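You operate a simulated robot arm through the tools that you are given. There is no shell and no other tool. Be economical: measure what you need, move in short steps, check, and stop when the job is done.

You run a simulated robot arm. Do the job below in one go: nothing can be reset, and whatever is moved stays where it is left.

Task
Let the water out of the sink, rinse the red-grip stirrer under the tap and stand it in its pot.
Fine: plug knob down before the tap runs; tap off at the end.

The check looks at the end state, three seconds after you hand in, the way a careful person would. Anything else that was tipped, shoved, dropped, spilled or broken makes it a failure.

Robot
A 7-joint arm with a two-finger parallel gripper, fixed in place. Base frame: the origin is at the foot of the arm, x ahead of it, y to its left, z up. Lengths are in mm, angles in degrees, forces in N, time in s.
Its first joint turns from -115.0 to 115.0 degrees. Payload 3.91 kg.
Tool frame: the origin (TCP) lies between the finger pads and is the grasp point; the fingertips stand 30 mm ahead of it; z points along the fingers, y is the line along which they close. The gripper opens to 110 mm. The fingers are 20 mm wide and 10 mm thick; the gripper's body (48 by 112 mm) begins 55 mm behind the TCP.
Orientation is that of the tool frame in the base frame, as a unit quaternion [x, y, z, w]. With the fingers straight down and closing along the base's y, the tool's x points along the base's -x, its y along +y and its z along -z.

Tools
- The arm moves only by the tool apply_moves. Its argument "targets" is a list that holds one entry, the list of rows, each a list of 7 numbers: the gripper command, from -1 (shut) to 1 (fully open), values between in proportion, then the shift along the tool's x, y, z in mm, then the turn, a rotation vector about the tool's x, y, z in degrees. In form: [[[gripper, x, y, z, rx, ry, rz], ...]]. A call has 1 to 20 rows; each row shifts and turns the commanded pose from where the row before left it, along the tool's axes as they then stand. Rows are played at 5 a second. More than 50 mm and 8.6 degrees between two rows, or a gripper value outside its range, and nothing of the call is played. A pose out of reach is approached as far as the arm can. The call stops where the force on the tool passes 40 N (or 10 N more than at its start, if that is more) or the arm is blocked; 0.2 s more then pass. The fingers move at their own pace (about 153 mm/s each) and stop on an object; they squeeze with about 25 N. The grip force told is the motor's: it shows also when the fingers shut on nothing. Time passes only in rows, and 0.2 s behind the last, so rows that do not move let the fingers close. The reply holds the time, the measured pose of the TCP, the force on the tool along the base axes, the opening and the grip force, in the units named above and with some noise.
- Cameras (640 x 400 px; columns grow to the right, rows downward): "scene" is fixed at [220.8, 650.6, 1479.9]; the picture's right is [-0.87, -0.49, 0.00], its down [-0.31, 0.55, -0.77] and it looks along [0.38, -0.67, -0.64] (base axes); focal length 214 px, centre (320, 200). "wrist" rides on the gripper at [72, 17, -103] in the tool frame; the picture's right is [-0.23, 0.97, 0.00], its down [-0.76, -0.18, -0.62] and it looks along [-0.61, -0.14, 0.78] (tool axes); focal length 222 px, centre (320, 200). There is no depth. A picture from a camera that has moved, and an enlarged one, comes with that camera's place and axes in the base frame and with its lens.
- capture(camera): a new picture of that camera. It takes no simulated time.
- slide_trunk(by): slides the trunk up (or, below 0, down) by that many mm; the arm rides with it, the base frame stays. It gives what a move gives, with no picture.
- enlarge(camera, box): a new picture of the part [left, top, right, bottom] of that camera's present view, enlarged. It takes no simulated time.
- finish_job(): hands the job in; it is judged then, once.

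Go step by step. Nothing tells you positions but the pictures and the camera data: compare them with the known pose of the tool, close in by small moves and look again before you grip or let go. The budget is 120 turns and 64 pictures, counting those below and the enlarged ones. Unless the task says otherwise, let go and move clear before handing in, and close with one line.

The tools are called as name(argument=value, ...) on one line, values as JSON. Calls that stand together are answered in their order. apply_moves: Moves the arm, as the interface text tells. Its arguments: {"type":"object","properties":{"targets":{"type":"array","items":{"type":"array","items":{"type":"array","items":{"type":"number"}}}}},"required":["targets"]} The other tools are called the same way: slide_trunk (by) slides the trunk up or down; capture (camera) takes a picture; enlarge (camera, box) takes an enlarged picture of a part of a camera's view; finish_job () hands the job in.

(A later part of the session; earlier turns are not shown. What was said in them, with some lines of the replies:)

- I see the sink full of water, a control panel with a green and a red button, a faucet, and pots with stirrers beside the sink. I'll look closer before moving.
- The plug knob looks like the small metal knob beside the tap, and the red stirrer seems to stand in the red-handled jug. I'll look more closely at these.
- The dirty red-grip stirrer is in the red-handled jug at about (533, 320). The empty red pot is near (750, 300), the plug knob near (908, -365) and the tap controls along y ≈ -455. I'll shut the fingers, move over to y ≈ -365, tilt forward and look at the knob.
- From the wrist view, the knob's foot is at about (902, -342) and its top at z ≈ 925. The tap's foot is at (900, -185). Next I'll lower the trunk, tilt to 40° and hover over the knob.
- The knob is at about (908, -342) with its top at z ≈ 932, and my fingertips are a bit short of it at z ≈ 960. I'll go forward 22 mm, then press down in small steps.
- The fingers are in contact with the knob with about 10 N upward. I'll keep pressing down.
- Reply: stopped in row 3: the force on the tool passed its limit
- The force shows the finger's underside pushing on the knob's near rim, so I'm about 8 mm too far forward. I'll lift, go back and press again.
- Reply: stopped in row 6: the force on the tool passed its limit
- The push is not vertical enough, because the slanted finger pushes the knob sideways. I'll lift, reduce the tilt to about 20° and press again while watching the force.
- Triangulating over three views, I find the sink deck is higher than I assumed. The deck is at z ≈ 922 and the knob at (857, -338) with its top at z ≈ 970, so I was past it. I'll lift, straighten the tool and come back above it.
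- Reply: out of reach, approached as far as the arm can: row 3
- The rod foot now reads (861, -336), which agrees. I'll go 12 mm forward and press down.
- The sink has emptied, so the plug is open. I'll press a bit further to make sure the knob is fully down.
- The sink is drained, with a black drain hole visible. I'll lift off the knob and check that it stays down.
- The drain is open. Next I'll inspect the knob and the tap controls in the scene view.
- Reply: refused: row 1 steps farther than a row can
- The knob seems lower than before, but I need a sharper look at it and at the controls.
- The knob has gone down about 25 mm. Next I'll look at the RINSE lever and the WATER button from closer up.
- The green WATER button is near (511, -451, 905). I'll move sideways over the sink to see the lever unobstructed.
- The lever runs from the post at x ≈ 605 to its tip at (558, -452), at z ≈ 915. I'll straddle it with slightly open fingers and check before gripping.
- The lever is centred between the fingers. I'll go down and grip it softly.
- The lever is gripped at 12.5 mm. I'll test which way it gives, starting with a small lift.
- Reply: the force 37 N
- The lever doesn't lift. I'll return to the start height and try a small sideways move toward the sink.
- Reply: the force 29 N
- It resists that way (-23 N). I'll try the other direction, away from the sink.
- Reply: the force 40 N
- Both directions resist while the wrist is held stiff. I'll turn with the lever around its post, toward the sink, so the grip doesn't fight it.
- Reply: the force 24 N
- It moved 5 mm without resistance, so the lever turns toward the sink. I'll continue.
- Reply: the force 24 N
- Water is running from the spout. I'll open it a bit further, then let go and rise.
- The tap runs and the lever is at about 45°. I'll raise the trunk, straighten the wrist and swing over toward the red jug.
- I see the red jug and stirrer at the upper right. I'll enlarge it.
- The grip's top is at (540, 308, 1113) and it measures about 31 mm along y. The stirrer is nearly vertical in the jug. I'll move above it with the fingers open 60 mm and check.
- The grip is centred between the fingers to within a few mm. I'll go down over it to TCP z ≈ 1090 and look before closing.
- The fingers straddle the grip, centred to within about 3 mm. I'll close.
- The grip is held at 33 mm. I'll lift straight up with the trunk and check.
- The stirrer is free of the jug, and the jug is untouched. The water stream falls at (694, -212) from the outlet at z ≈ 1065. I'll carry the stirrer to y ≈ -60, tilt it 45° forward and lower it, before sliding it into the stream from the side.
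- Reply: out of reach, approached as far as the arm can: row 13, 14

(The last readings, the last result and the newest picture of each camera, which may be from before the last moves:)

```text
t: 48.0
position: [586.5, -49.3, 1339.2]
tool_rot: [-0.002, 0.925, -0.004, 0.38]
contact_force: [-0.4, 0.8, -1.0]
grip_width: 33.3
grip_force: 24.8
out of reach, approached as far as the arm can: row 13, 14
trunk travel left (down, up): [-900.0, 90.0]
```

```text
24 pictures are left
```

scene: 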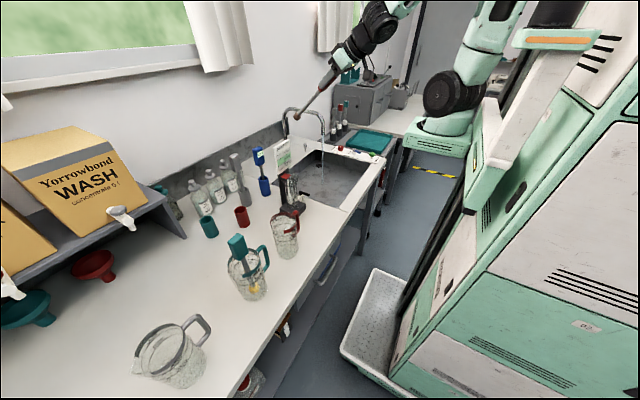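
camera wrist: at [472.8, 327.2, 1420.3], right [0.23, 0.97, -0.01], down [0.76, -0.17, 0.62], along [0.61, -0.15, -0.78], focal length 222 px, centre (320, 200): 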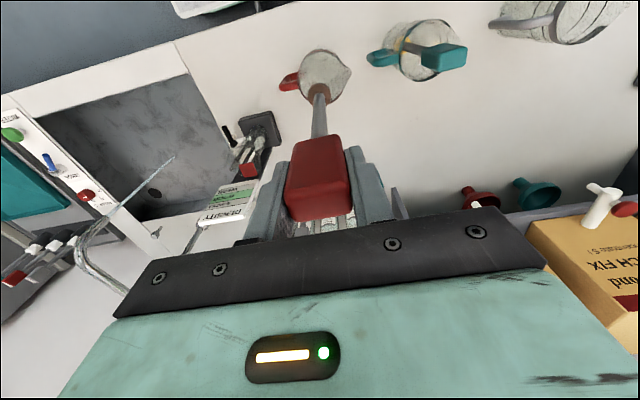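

The arm reached its upper limit but the tilt is fine. To keep clear of the density display, I'll shift to y ≈ -110 before lowering.

apply_moves(targets=[[[-1, 7.8, -30, -7.8, 0, 0, 0], [-1, 7.8, -30, -7.8, 0, 0, 0], [-1, 0, 0, 0, 0, 0, 0]]])

slide_trunk(by=-240)

apply_moves(targets=[[[-1, 0, 0, 0, 0, 0, 0], [-1, 0, 0, 0, 0, 0, 0]]])

capture(camera="wrist")

enlarge(camera="scene", box=[240, 80, 400, 180])

```text
t: 48.9
position: [585.2, -107.9, 1354.7]
tool_rot: [-0.001, 0.925, -0.006, 0.381]
contact_force: [0.3, -1.7, -0.2]
grip_width: 33.6
grip_force: 25.3
out of reach, approached as far as the arm can: row 1, 2
trunk travel left (down, up): [-900.0, 90.0]
```

```text
t: 51.4
position: [585.8, -108.1, 1115.3]
tool_rot: [-0.001, 0.924, -0.005, 0.382]
contact_force: [-0.3, 0.0, -0.1]
grip_width: 33.6
grip_force: 25.1
trunk travel left (down, up): [-660.0, 330.0]
```

```text
t: 52.0
position: [585.6, -107.4, 1115.4]
tool_rot: [-0.002, 0.925, -0.005, 0.381]
contact_force: [-0.7, -0.4, -1.7]
grip_width: 33.6
grip_force: 25.2
trunk travel left (down, up): [-660.0, 330.0]
```

```text
23 pictures are left
camera wrist: at [462.5, -90.4, 1138.0], right [0.16, 0.98, 0.15], down [0.1, -0.17, 0.98], along [0.98, -0.14, -0.13], focal length 222 px, centre (320, 200)
```

wrist: 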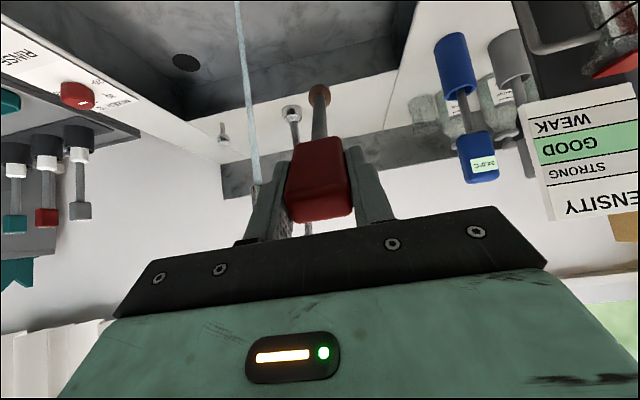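

```text
4.00 times, centred on (320, 130) of scene
camera zoom: at [220.8, 650.6, 1479.9], right [-0.87, -0.49, 0.0], down [-0.31, 0.55, -0.77], along [0.38, -0.67, -0.64], focal length 858 px, centre (320, 480)
```

zoom: 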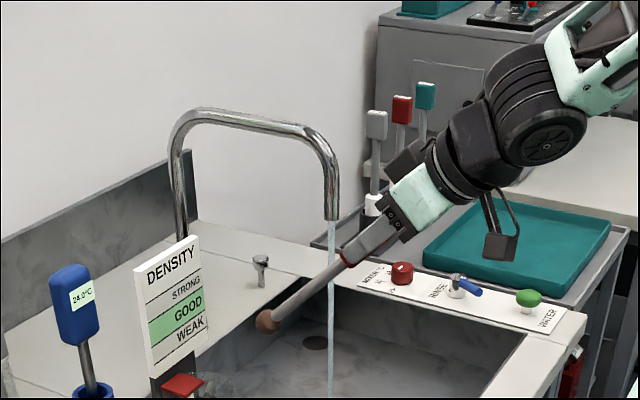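

The bulb is at about (710, -106, 983). The wrist views put the stream at about (683, -187), so I'll move the bulb into it.

apply_moves(targets=[[[-1, 6.4, -27, -6.4, 0, 0, 0], [-1, 6.4, -27, -6.4, 0, 0, 0], [-1, 6.4, -27, -6.4, 0, 0, 0], [-1, 0, 0, 0, 0, 0, 0]]])

capture(camera="wrist")

enlarge(camera="scene", box=[270, 90, 366, 170])

```text
t: 53.0
position: [571.5, -181.5, 1118.8]
tool_rot: [-0.003, 0.928, -0.004, 0.373]
contact_force: [0.4, 0.1, -1.0]
grip_width: 33.4
grip_force: 25.1
out of reach, approached as far as the arm can: row 1, 2, 3
trunk travel left (down, up): [-660.0, 330.0]
```

```text
21 pictures are left
camera wrist: at [450.5, -164.2, 1143.6], right [0.16, 0.98, 0.15], down [0.12, -0.17, 0.98], along [0.98, -0.14, -0.14], focal length 222 px, centre (320, 200)
```

wrist: 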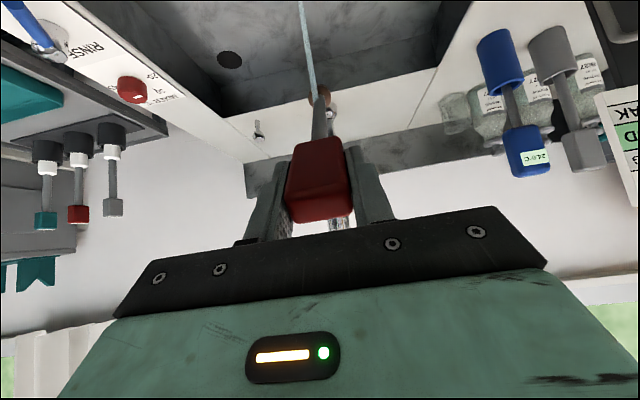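

```text
5.00 times, centred on (318, 130) of scene
camera zoom: at [220.8, 650.6, 1479.9], right [-0.87, -0.49, 0.0], down [-0.31, 0.55, -0.77], along [0.38, -0.67, -0.64], focal length 1072 px, centre (330, 550)
```

zoom: 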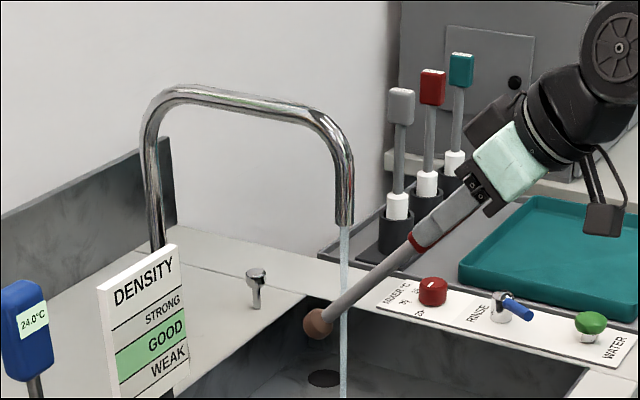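

The bulb is about 27 mm too far in +x and y looks about right. I'll reduce the tilt to ~31° so the bulb swings back under the stream.

apply_moves(targets=[[[-1, 0, 0, 0, 0, 6.5, 0], [-1, 0, 0, 0, 0, 6.5, 0], [-1, 0, 0, 0, 0, 0, 0], [-1, 0, 0, 0, 0, 0, 0]]])

enlarge(camera="wrist", box=[256, 0, 416, 100])

enlarge(camera="scene", box=[290, 110, 370, 160])

```text
t: 54.0
position: [568.9, -179.5, 1122.3]
tool_rot: [-0.001, 0.962, -0.005, 0.274]
contact_force: [1.0, 0.2, -1.3]
grip_width: 33.1
grip_force: 24.9
trunk travel left (down, up): [-660.0, 330.0]
```

```text
4.00 times, centred on (336, 50) of wrist
camera zoom: at [454.7, -162.8, 1172.0], right [0.19, 0.97, 0.11], down [0.32, -0.17, 0.93], along [0.93, -0.14, -0.34], focal length 888 px, centre (256, 800)
```

zoom: 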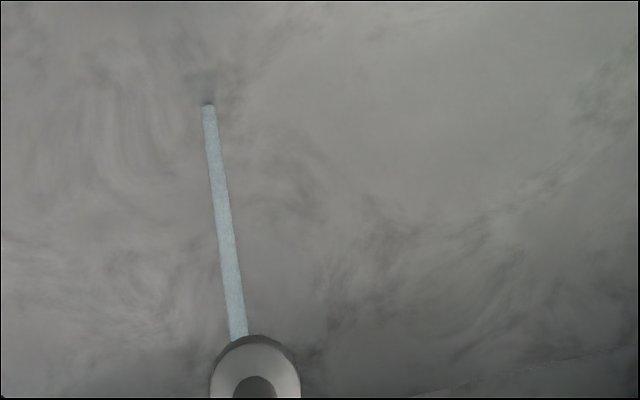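

```text
8.00 times, centred on (330, 135) of scene
camera zoom: at [220.8, 650.6, 1479.9], right [-0.87, -0.49, 0.0], down [-0.31, 0.55, -0.77], along [0.38, -0.67, -0.64], focal length 1716 px, centre (240, 720)
```

zoom: 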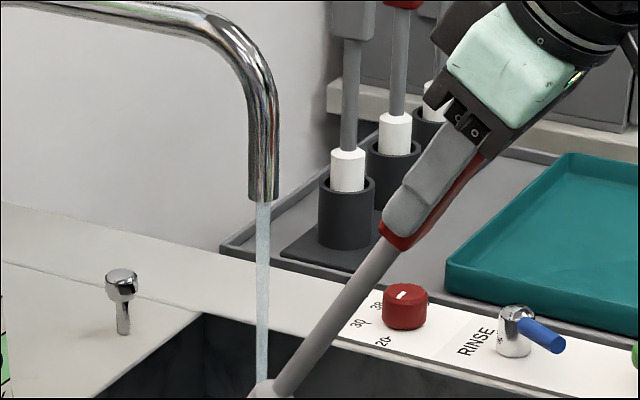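

The stream now lands on the bulb, which already looks lighter. I'll hold it there a few seconds with small movements and rotation.

apply_moves(targets=[[[-1, 0, -3, 0, 0, 0, 0], [-1, 0, 0, 0, 0, 0, 0], [-1, 0, -3, 0, 0, 0, 0], [-1, 0, 0, 0, 0, 0, 0], [-1, 0, 0, 0, 0, 0, 0], [-1, 0, 6, 0, 0, 0, 0], [-1, 0, 0, 0, 0, 0, 0], [-1, 0, 3, 0, 0, 0, 0], [-1, 0, 0, 0, 0, 0, 0], [-1, 0, -3, 0, 0, 0, 0], [-1, 0, 0, 8, 0, 0, 0], [-1, 0, 0, 0, 0, 0, 0], [-1, 0, 0, 8, 0, 0, 0], [-1, 0, 0, 0, 0, 0, 0], [-1, 0, 0, -8, 0, 0, 0], [-1, 0, 0, -8, 0, 0, 0], [-1, 0, 0, -4, 0, 0, 0], [-1, 0, 0, 0, 0, 0, 0], [-1, 0, 0, 4, 0, 0, 0], [-1, 0, 0, 0, 0, 0, 0]]])

enlarge(camera="scene", box=[290, 120, 370, 170])

```text
t: 58.1
position: [569.1, -178.8, 1123.0]
tool_rot: [-0.001, 0.961, -0.005, 0.275]
contact_force: [-0.3, 0.4, -0.7]
grip_width: 33.5
grip_force: 25.2
trunk travel left (down, up): [-660.0, 330.0]
```

```text
8.00 times, centred on (330, 145) of scene
camera zoom: at [220.8, 650.6, 1479.9], right [-0.87, -0.49, 0.0], down [-0.31, 0.55, -0.77], along [0.38, -0.67, -0.64], focal length 1716 px, centre (240, 640)
```

zoom: 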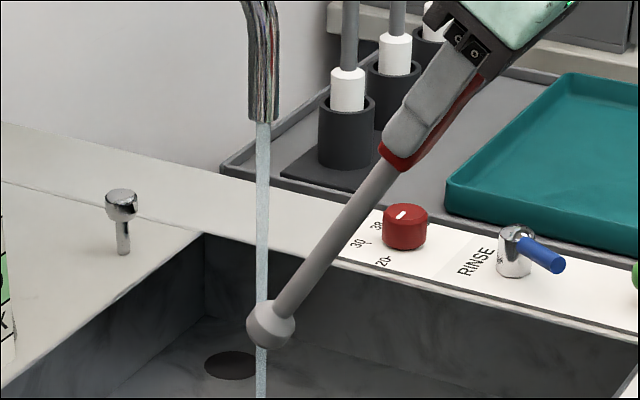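

The bulb is clean now. I'll slide out of the stream, rise, straighten the tool and carry the stirrer toward the red pot at about (750, 292).

apply_moves(targets=[[[-1, 0, 35, 0, 0, 0, 0], [-1, 0, 35, 0, 0, 0, 0], [-1, 0, 0, 0, 0, 0, 0]]])

slide_trunk(by=200)

apply_moves(targets=[[[-1, 0, 0, 0, 0, 8, 0], [-1, 0, 0, 0, 0, 8, 0], [-1, 0, 0, 0, 0, 8, 0], [-1, 0, 0, 0, 0, 7.8, 0], [-1, 0, 45, 0, 0, 0, 0], [-1, 0, 45, 0, 0, 0, 0], [-1, 0, 45, 0, 0, 0, 0], [-1, 0, 45, 0, 0, 0, 0], [-1, 0, 45, 0, 0, 0, 0], [-1, 0, 45, 0, 0, 0, 0], [-1, 0, 45, 0, 0, 0, 0], [-1, 0, 45, 0, 0, 0, 0], [-1, 0, 40, 0, 0, 0, 0], [-1, 0, 0, 0, 0, 0, 0]]])

capture(camera="wrist")

```text
t: 59.0
position: [568.3, -109.7, 1121.8]
tool_rot: [-0.001, 0.962, -0.004, 0.274]
contact_force: [-0.3, -0.2, -0.9]
grip_width: 33.4
grip_force: 25.2
trunk travel left (down, up): [-660.0, 330.0]
```

```text
t: 61.1
position: [568.6, -109.1, 1321.0]
tool_rot: [-0.002, 0.962, -0.004, 0.274]
contact_force: [0.5, 0.1, -0.6]
grip_width: 33.5
grip_force: 25.5
trunk travel left (down, up): [-860.0, 130.0]
```

```text
t: 64.1
position: [567.4, 289.8, 1317.0]
tool_rot: [0.0, 1.0, -0.005, 0.001]
contact_force: [-0.3, 0.2, -0.8]
grip_width: 33.2
grip_force: 26.0
trunk travel left (down, up): [-860.0, 130.0]
```

```text
16 pictures are left
camera wrist: at [496.9, 307.5, 1419.5], right [0.23, 0.97, -0.01], down [0.76, -0.17, 0.63], along [0.61, -0.15, -0.78], focal length 222 px, centre (320, 200)
```

wrist: 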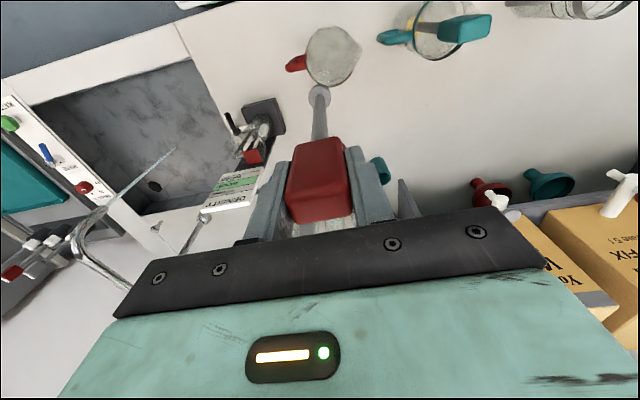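

The pot is hidden behind the gripper. I'll move closer with a sideways offset to see it.

apply_moves(targets=[[[-1, -45, 20, 0, 0, 0, 0], [-1, -45, 20, 0, 0, 0, 0], [-1, 0, 0, 0, 0, 0, 0]]])

enlarge(camera="wrist", box=[240, 60, 400, 160])

```text
t: 64.9
position: [656.6, 330.3, 1315.9]
tool_rot: [0.0, 1.0, -0.005, -0.001]
contact_force: [0.3, 0.4, -0.2]
grip_width: 33.7
grip_force: 25.6
trunk travel left (down, up): [-860.0, 130.0]
```

```text
4.00 times, centred on (320, 110) of wrist
camera zoom: at [586.2, 348.0, 1419.2], right [0.23, 0.97, -0.01], down [0.76, -0.17, 0.63], along [0.61, -0.15, -0.78], focal length 888 px, centre (320, 560)
```

zoom: 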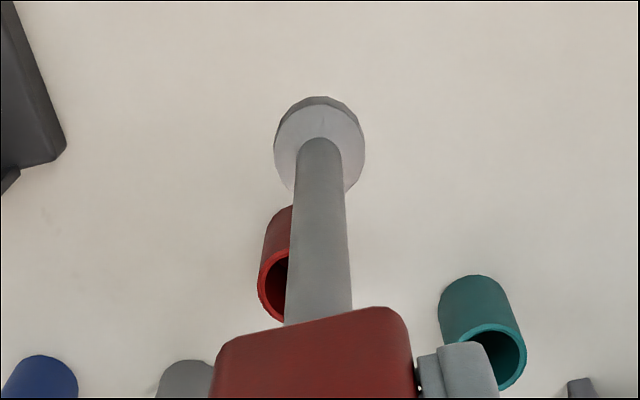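

The red pot's rim centre comes out near (763, 290, 955), and the bulb hangs straight below the TCP. I'll go above the pot, with the bulb just over the rim, and check from both cameras.

apply_moves(targets=[[[-1, -36, -13, 0, 0, 0, 0], [-1, -36, -13, 0, 0, 0, 0], [-1, -33, -13, 0, 0, 0, 0], [-1, 0, 0, 0, 0, 0, 0]]])

slide_trunk(by=-125)

enlarge(camera="wrist", box=[240, 60, 400, 160])

enlarge(camera="scene", box=[190, 150, 302, 250])

```text
t: 65.9
position: [763.5, 290.4, 1317.0]
tool_rot: [0.0, 1.0, -0.006, 0.0]
contact_force: [0.2, 0.2, -1.4]
grip_width: 33.5
grip_force: 24.7
trunk travel left (down, up): [-860.0, 130.0]
```

```text
t: 67.5
position: [763.8, 290.5, 1192.5]
tool_rot: [-0.001, 1.0, -0.005, 0.001]
contact_force: [0.2, 0.1, 0.2]
grip_width: 33.8
grip_force: 25.0
trunk travel left (down, up): [-735.0, 255.0]
```

```text
4.00 times, centred on (320, 110) of wrist
camera zoom: at [692.8, 308.7, 1295.4], right [0.23, 0.97, -0.01], down [0.76, -0.17, 0.63], along [0.61, -0.15, -0.78], focal length 888 px, centre (320, 560)
```

zoom: 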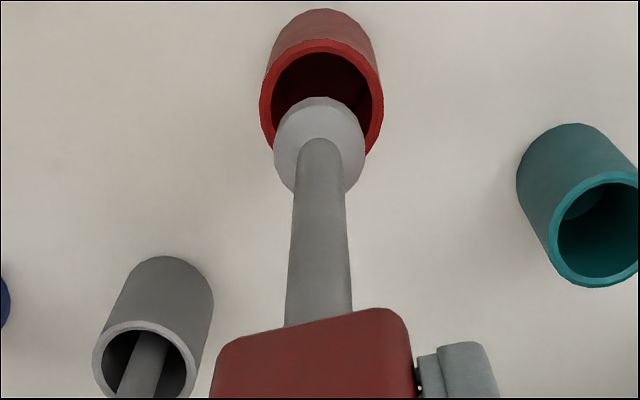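

```text
4.00 times, centred on (246, 200) of scene
camera zoom: at [220.8, 650.6, 1479.9], right [-0.87, -0.49, 0.0], down [-0.31, 0.55, -0.77], along [0.38, -0.67, -0.64], focal length 858 px, centre (616, 200)
```

zoom: 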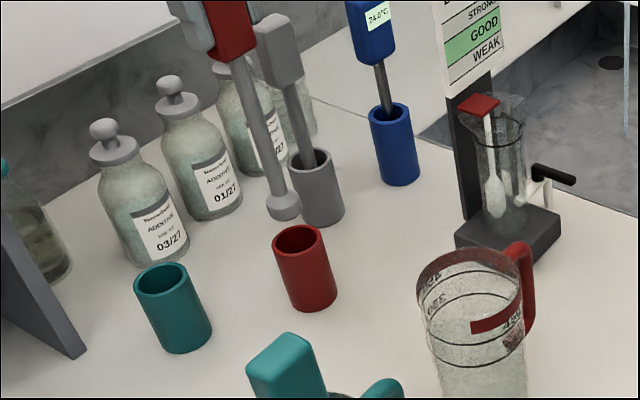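

The bulb is within a few mm of the pot's axis. I'll shift it -4 mm in x and +1 mm in y, lower it to just above the rim and look again.

apply_moves(targets=[[[-1, 4, 1, 10, 0, 0, 0], [-1, 0, 0, 10, 0, 0, 0], [-1, 0, 0, 10, 0, 0, 0], [-1, 0, 0, 0, 0, 0, 0]]])

enlarge(camera="wrist", box=[270, 60, 370, 123])

enlarge(camera="scene", box=[240, 185, 296, 235])

```text
t: 68.5
position: [758.4, 291.5, 1161.5]
tool_rot: [0.0, 1.0, -0.004, 0.0]
contact_force: [-0.3, 0.0, -0.4]
grip_width: 33.7
grip_force: 24.8
trunk travel left (down, up): [-735.0, 255.0]
```

```text
6.35 times, centred on (320, 92) of wrist
camera zoom: at [688.4, 308.7, 1264.6], right [0.23, 0.97, -0.01], down [0.76, -0.17, 0.63], along [0.61, -0.15, -0.78], focal length 1410 px, centre (320, 889)
```

zoom: 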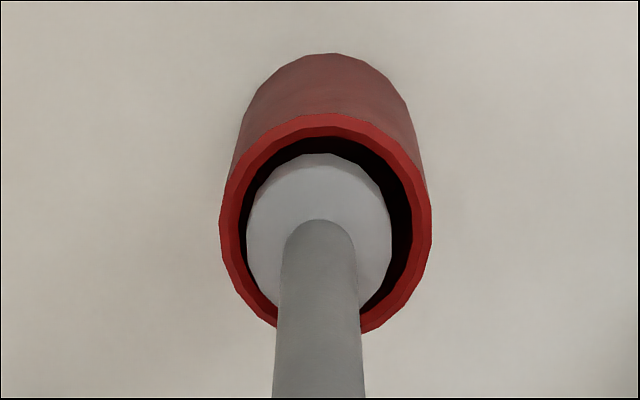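

```text
8.00 times, centred on (268, 210) of scene
camera zoom: at [220.8, 650.6, 1479.9], right [-0.87, -0.49, 0.0], down [-0.31, 0.55, -0.77], along [0.38, -0.67, -0.64], focal length 1716 px, centre (736, 120)
```

zoom: 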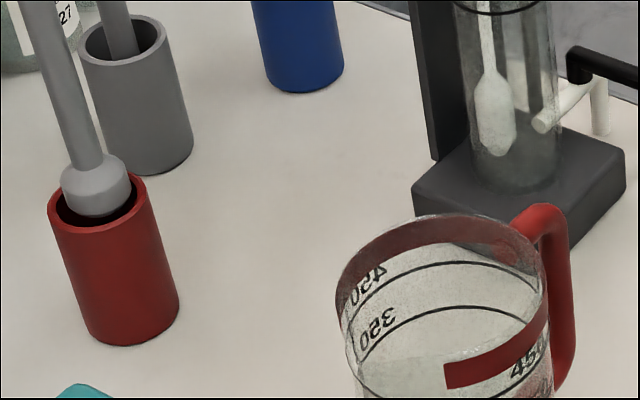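

Both views together say the bulb is about 10 mm above the rim level and needs +3 mm in x and +1 mm in y. I'll apply that and lower it slowly.

apply_moves(targets=[[[-1, -3, 1, 0, 0, 0, 0], [-1, 0, 0, 4, 0, 0, 0], [-1, 0, 0, 4, 0, 0, 0], [-1, 0, 0, 4, 0, 0, 0], [-1, 0, 0, 4, 0, 0, 0], [-1, 0, 0, 4, 0, 0, 0], [-1, 0, 0, 0, 0, 0, 0]]])

enlarge(camera="scene", box=[240, 185, 296, 235])

```text
t: 70.1
position: [761.8, 292.1, 1143.3]
tool_rot: [0.0, 1.0, -0.005, 0.0]
contact_force: [-3.6, -0.2, -0.3]
grip_width: 33.7
grip_force: 24.7
trunk travel left (down, up): [-735.0, 255.0]
```

```text
8.00 times, centred on (268, 210) of scene
camera zoom: at [220.8, 650.6, 1479.9], right [-0.87, -0.49, 0.0], down [-0.31, 0.55, -0.77], along [0.38, -0.67, -0.64], focal length 1716 px, centre (736, 120)
```

zoom: 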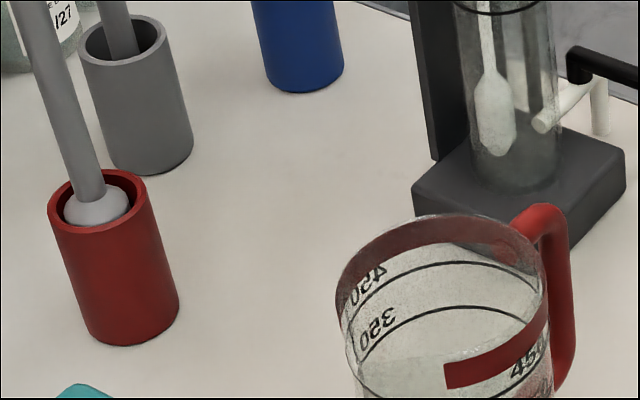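

The bulb is inside the pot and touching lightly on the far side. I'll back off 1.5 mm and lower further until it touches the floor.

apply_moves(targets=[[[-1, 1.5, 0, 0, 0, 0, 0], [-1, 0, 0, 6, 0, 0, 0], [-1, 0, 0, 6, 0, 0, 0], [-1, 0, 0, 6, 0, 0, 0], [-1, 0, 0, 6, 0, 0, 0], [-1, 0, 0, 6, 0, 0, 0], [-1, 0, 0, 6, 0, 0, 0], [-1, 0, 0, 0, 0, 0, 0]]])

```text
t: 71.9
position: [760.5, 291.9, 1106.0]
tool_rot: [0.001, 1.0, -0.005, 0.0]
contact_force: [-0.1, 0.4, -0.4]
grip_width: 33.7
grip_force: 24.8
trunk travel left (down, up): [-735.0, 255.0]
```

apply_moves(targets=[[[-1, 0, 0, 3, 0, 0, 0], [-1, 0, 0, 3, 0, 0, 0], [-1, 0, 0, 3, 0, 0, 0], [-1, 0, 0, 2, 0, 0, 0], [-1, 0, 0, 2, 0, 0, 0], [-1, 0, 0, 0, 0, 0, 0]]])

enlarge(camera="scene", box=[210, 140, 306, 235])

```text
t: 73.3
position: [761.1, 292.0, 1091.5]
tool_rot: [0.0, 1.0, -0.004, 0.0]
contact_force: [-0.4, 0.7, 0.4]
grip_width: 33.7
grip_force: 25.0
trunk travel left (down, up): [-735.0, 255.0]
```

```text
4.21 times, centred on (258, 188) of scene
camera zoom: at [220.8, 650.6, 1479.9], right [-0.87, -0.49, 0.0], down [-0.31, 0.55, -0.77], along [0.38, -0.67, -0.64], focal length 903 px, centre (581, 253)
```

zoom: 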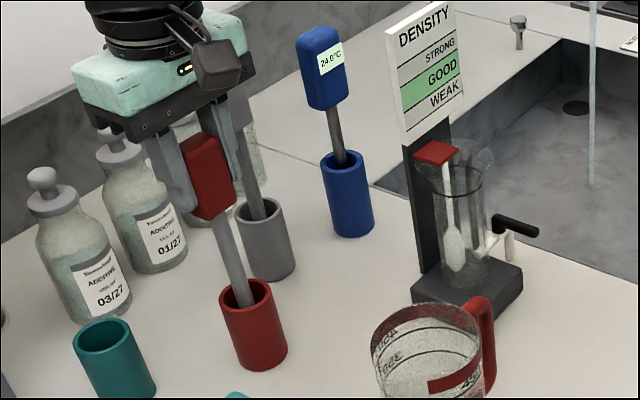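

No floor contact yet, so I'll lower by small steps.

apply_moves(targets=[[[-1, 0, 0, 2, 0, 0, 0], [-1, 0, 0, 2, 0, 0, 0], [-1, 0, 0, 2, 0, 0, 0], [-1, 0, 0, 2, 0, 0, 0], [-1, 0, 0, 0, 0, 0, 0]]])

```text
t: 74.5
position: [760.6, 291.4, 1086.6]
tool_rot: [0.0, 1.0, -0.005, 0.001]
contact_force: [1.8, 0.2, 20.1]
grip_width: 33.5
grip_force: 24.7
trunk travel left (down, up): [-735.0, 255.0]
```

The floor was reached with 20 N. I'll ease up 3 mm, open the fingers moderately and rise straight up.

apply_moves(targets=[[[-1, 0, 0, -3, 0, 0, 0], [-0.2, 0, 0, 0, 0, 0, 0], [0.0, 0, 0, 0, 0, 0, 0], [0.0, 0, 0, 0, 0, 0, 0], [0.0, 0, 0, 0, 0, 0, 0]]])

enlarge(camera="scene", box=[210, 140, 306, 235])

```text
t: 75.7
position: [760.4, 293.5, 1088.0]
tool_rot: [0.0, 1.0, -0.005, 0.0]
contact_force: [0.1, 0.0, -0.1]
grip_width: 55.1
grip_force: 0.0
trunk travel left (down, up): [-735.0, 255.0]
```

```text
4.21 times, centred on (258, 188) of scene
camera zoom: at [220.8, 650.6, 1479.9], right [-0.87, -0.49, 0.0], down [-0.31, 0.55, -0.77], along [0.38, -0.67, -0.64], focal length 903 px, centre (581, 253)
```

zoom: 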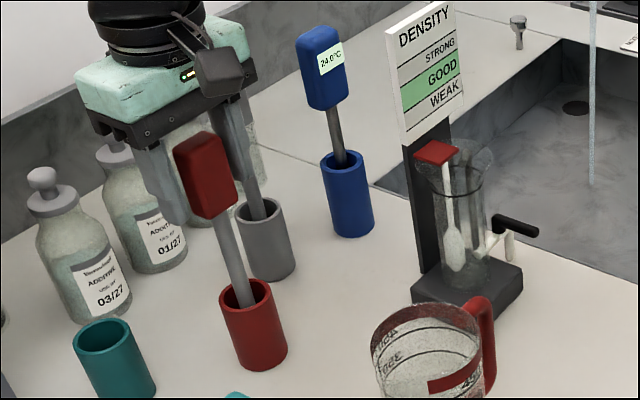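

The stirrer stands in its pot, leaning a little on the rim. I'll rise straight up and look.

slide_trunk(by=240)

capture(camera="scene")

```text
t: 78.2
position: [760.3, 292.6, 1327.6]
tool_rot: [0.0, 1.0, -0.004, -0.001]
contact_force: [0.0, 0.3, -0.4]
grip_width: 54.8
grip_force: 0.1
trunk travel left (down, up): [-975.0, 15.0]
```

```text
7 pictures are left
```

scene: 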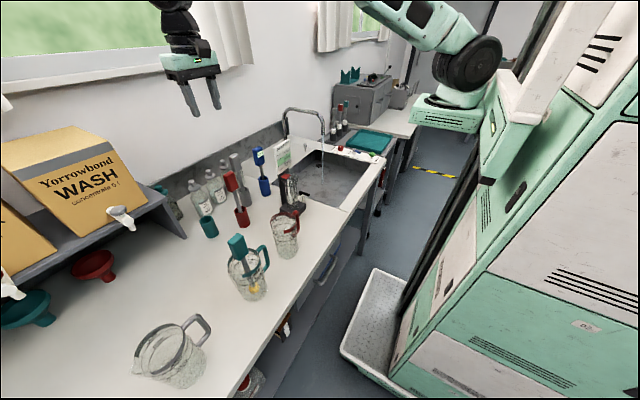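

The stirrer stands in the red pot and nothing else moved. Next I'll return to the lever to close the tap.

apply_moves(targets=[[[-0.3, 45, 0, 0, 0, 0, 0], [-0.3, 45, 0, 0, 0, 0, 0], [-0.3, 45, 0, 0, 0, 0, 0], [-0.3, 45, 0, 0, 0, 0, 0], [-0.3, 0, -47.6, 0, 0, 0, 0], [-0.3, 0, -47.6, 0, 0, 0, 0], [-0.3, 0, -47.6, 0, 0, 0, 0], [-0.3, 0, -47.6, 0, 0, 0, 0], [-0.3, 0, -47.6, 0, 0, 0, 0], [-0.3, 0, -47.6, 0, 0, 0, 0], [-0.3, 0, -47.6, 0, 0, 0, 0], [-0.3, 0, -47.6, 0, 0, 0, 0], [-0.3, 0, -47.6, 0, 0, 0, 0], [-0.3, 0, -47.6, 0, 0, 0, 0], [-0.3, 0, -47.6, 0, 0, 0, 0], [-0.3, 0, -47.6, 0, 0, 0, 0], [-0.3, 0, -47.6, 0, 0, 0, 0], [-0.3, 0, -47.6, 0, 0, 0, 0], [-0.3, 0, -47.6, 0, 0, 0, 0], [-0.3, 0, 0, 0, 0, 0, 0]]])

apply_moves(targets=[[[-0.3, 0, 0, 0, 0, 0, 7.4], [-0.3, 0, 0, 0, 0, 0, 7.4], [-0.3, 0, 0, 0, 0, 0, 7.4], [-0.3, 0, 0, 0, 0, 0, 7.4], [-0.3, 0, 0, 0, 0, 0, 7.4], [-0.3, 0, 0, 0, 0, 0, 7.2], [-0.3, 0, 0, 0, 0, 0, 0]]])

slide_trunk(by=-330)

```text
t: 82.4
position: [582.1, -421.6, 1336.3]
tool_rot: [0.0, 1.0, -0.005, 0.001]
contact_force: [0.7, -0.7, -0.6]
grip_width: 38.6
grip_force: 0.0
trunk travel left (down, up): [-975.0, 15.0]
```

```text
t: 84.0
position: [581.0, -421.7, 1335.1]
tool_rot: [0.377, 0.926, -0.004, 0.002]
contact_force: [0.3, -0.7, 0.2]
grip_width: 38.3
grip_force: 0.1
trunk travel left (down, up): [-975.0, 15.0]
```

```text
t: 87.2
position: [581.6, -422.5, 1004.2]
tool_rot: [0.376, 0.927, -0.004, 0.003]
contact_force: [-0.1, -0.3, 0.4]
grip_width: 38.5
grip_force: 0.1
trunk travel left (down, up): [-645.0, 345.0]
```

capture(camera="wrist")

```text
6 pictures are left
camera wrist: at [542.6, -358.3, 1107.5], right [0.84, 0.54, 0.0], down [0.42, -0.65, 0.63], along [0.34, -0.53, -0.78], focal length 222 px, centre (320, 200)
```

wrist: 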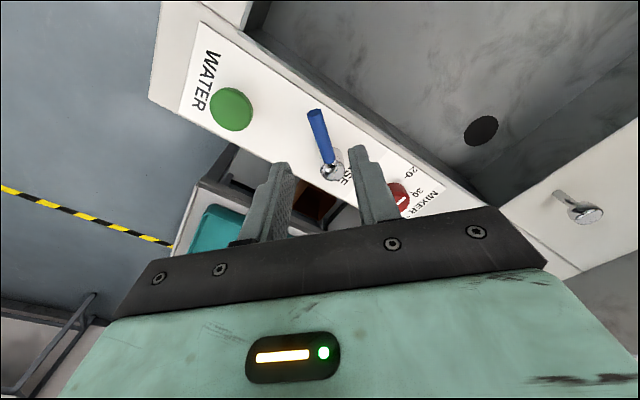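

The lever is centred between the fingers. I'll lower, grip and turn it back to its starting position.

apply_moves(targets=[[[-0.3, 0, 0, 36, 0, 0, 0], [-0.3, 0, 0, 36, 0, 0, 0], [-0.3, 0, 0, 0, 0, 0, 0], [-1, 0, 0, 0, 0, 0, 0], [-1, 0, 0, 0, 0, 0, 0], [-1, 0, 0, 0, 0, 0, 0]]])

apply_moves(targets=[[[-1, 0, -3, 0, 0, 0, -4], [-1, 0, -3, 0, 0, 0, -4], [-1, 0, -3, 0, 0, 0, -4], [-1, 0, -3, 0, 0, 0, -4], [-1, 0, -3, 0, 0, 0, -4], [-1, 0, -3, 0, 0, 0, -4], [-1, 0, -3, 0, 0, 0, -4], [-1, 0, -3, 0, 0, 0, -4], [-1, 0, -3, 0, 0, 0, -4], [-1, 0, -3, 0, 0, 0, -4], [-1, 0, -3, 0, 0, 0, -4], [-1, 0, 0, 0, 0, 0, 0]]])

enlarge(camera="scene", box=[270, 90, 400, 180])

```text
t: 88.6
position: [583.5, -420.8, 932.1]
tool_rot: [0.375, 0.927, -0.004, 0.003]
contact_force: [11.7, 9.3, -3.3]
grip_width: 12.7
grip_force: 45.3
trunk travel left (down, up): [-645.0, 345.0]
```

```text
t: 91.2
position: [570.3, -451.7, 932.3]
tool_rot: [0.001, 1.0, -0.005, 0.002]
contact_force: [35.1, 3.3, 1.6]
grip_width: 12.7
grip_force: 44.8
trunk travel left (down, up): [-645.0, 345.0]
```

```text
4.44 times, centred on (335, 135) of scene
camera zoom: at [220.8, 650.6, 1479.9], right [-0.87, -0.49, 0.0], down [-0.31, 0.55, -0.77], along [0.38, -0.67, -0.64], focal length 953 px, centre (253, 489)
```

zoom: 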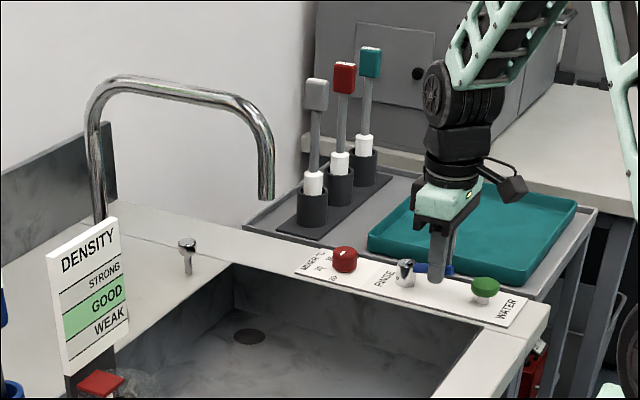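

The water has stopped and the lever is back at its starting angle. I'll nudge it gently against its stop, let go and rise clear.

apply_moves(targets=[[[-1, -2, -2, 0, 0, 0, 0], [-1, 0, 0, 0, 0, 0, 0], [-0.3, 0, 2, 0, 0, 0, 0], [-0.3, 0, 0, 0, 0, 0, 0], [-0.3, 0, 0, -40, 0, 0, 0], [-0.3, 0, 0, -45, 0, 0, 0], [-0.3, 0, 0, -45, 0, 0, 0], [-0.3, 0, 0, -45, 0, 0, 0], [-0.3, 0, 0, -45, 0, 0, 0], [-0.3, 0, 0, 0, 0, 0, 0]]])

capture(camera="scene")

enlarge(camera="scene", box=[270, 90, 400, 180])

enlarge(camera="scene", box=[190, 140, 310, 230])

```text
t: 93.4
position: [568.8, -451.3, 1152.6]
tool_rot: [0.002, 1.0, -0.005, 0.0]
contact_force: [0.7, 0.5, -1.0]
grip_width: 38.0
grip_force: 0.1
trunk travel left (down, up): [-645.0, 345.0]
```

```text
4 pictures are left
```

scene: 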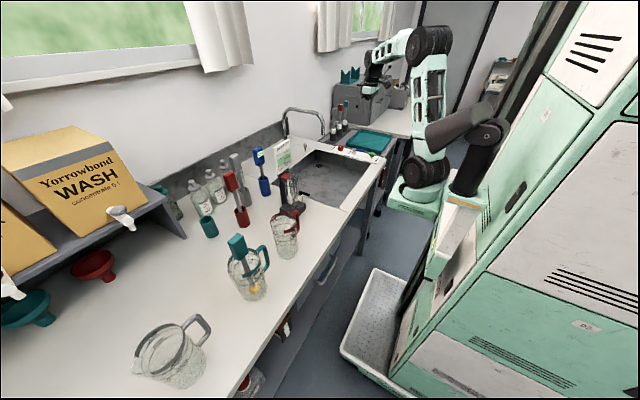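

```text
4.44 times, centred on (335, 135) of scene
camera zoom: at [220.8, 650.6, 1479.9], right [-0.87, -0.49, 0.0], down [-0.31, 0.55, -0.77], along [0.38, -0.67, -0.64], focal length 953 px, centre (253, 489)
```

zoom: 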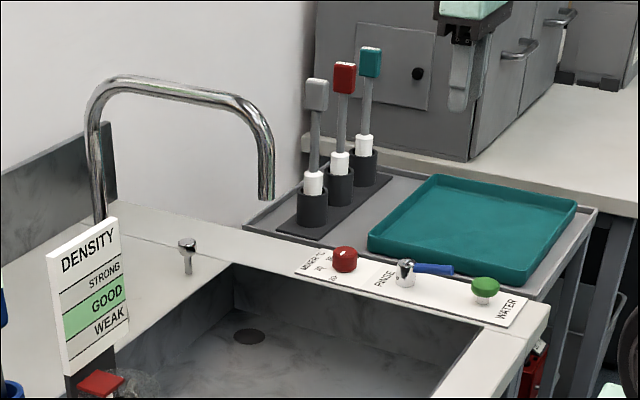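

```text
4.44 times, centred on (250, 185) of scene
camera zoom: at [220.8, 650.6, 1479.9], right [-0.87, -0.49, 0.0], down [-0.31, 0.55, -0.77], along [0.38, -0.67, -0.64], focal length 953 px, centre (631, 267)
```

zoom: 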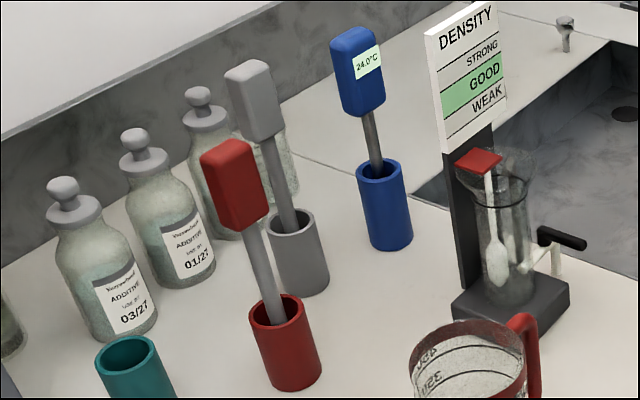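

The sink is drained with the knob down, the tap is off with its lever back at the stop, and the clean red stirrer stands in the red pot. Nothing else has been disturbed, and the arm is clear, so I'm handing in.

finish_job()

```text
The job is handed in.
```

The sink is drained, the red-grip stirrer is rinsed and standing in its red pot, and the tap is off.
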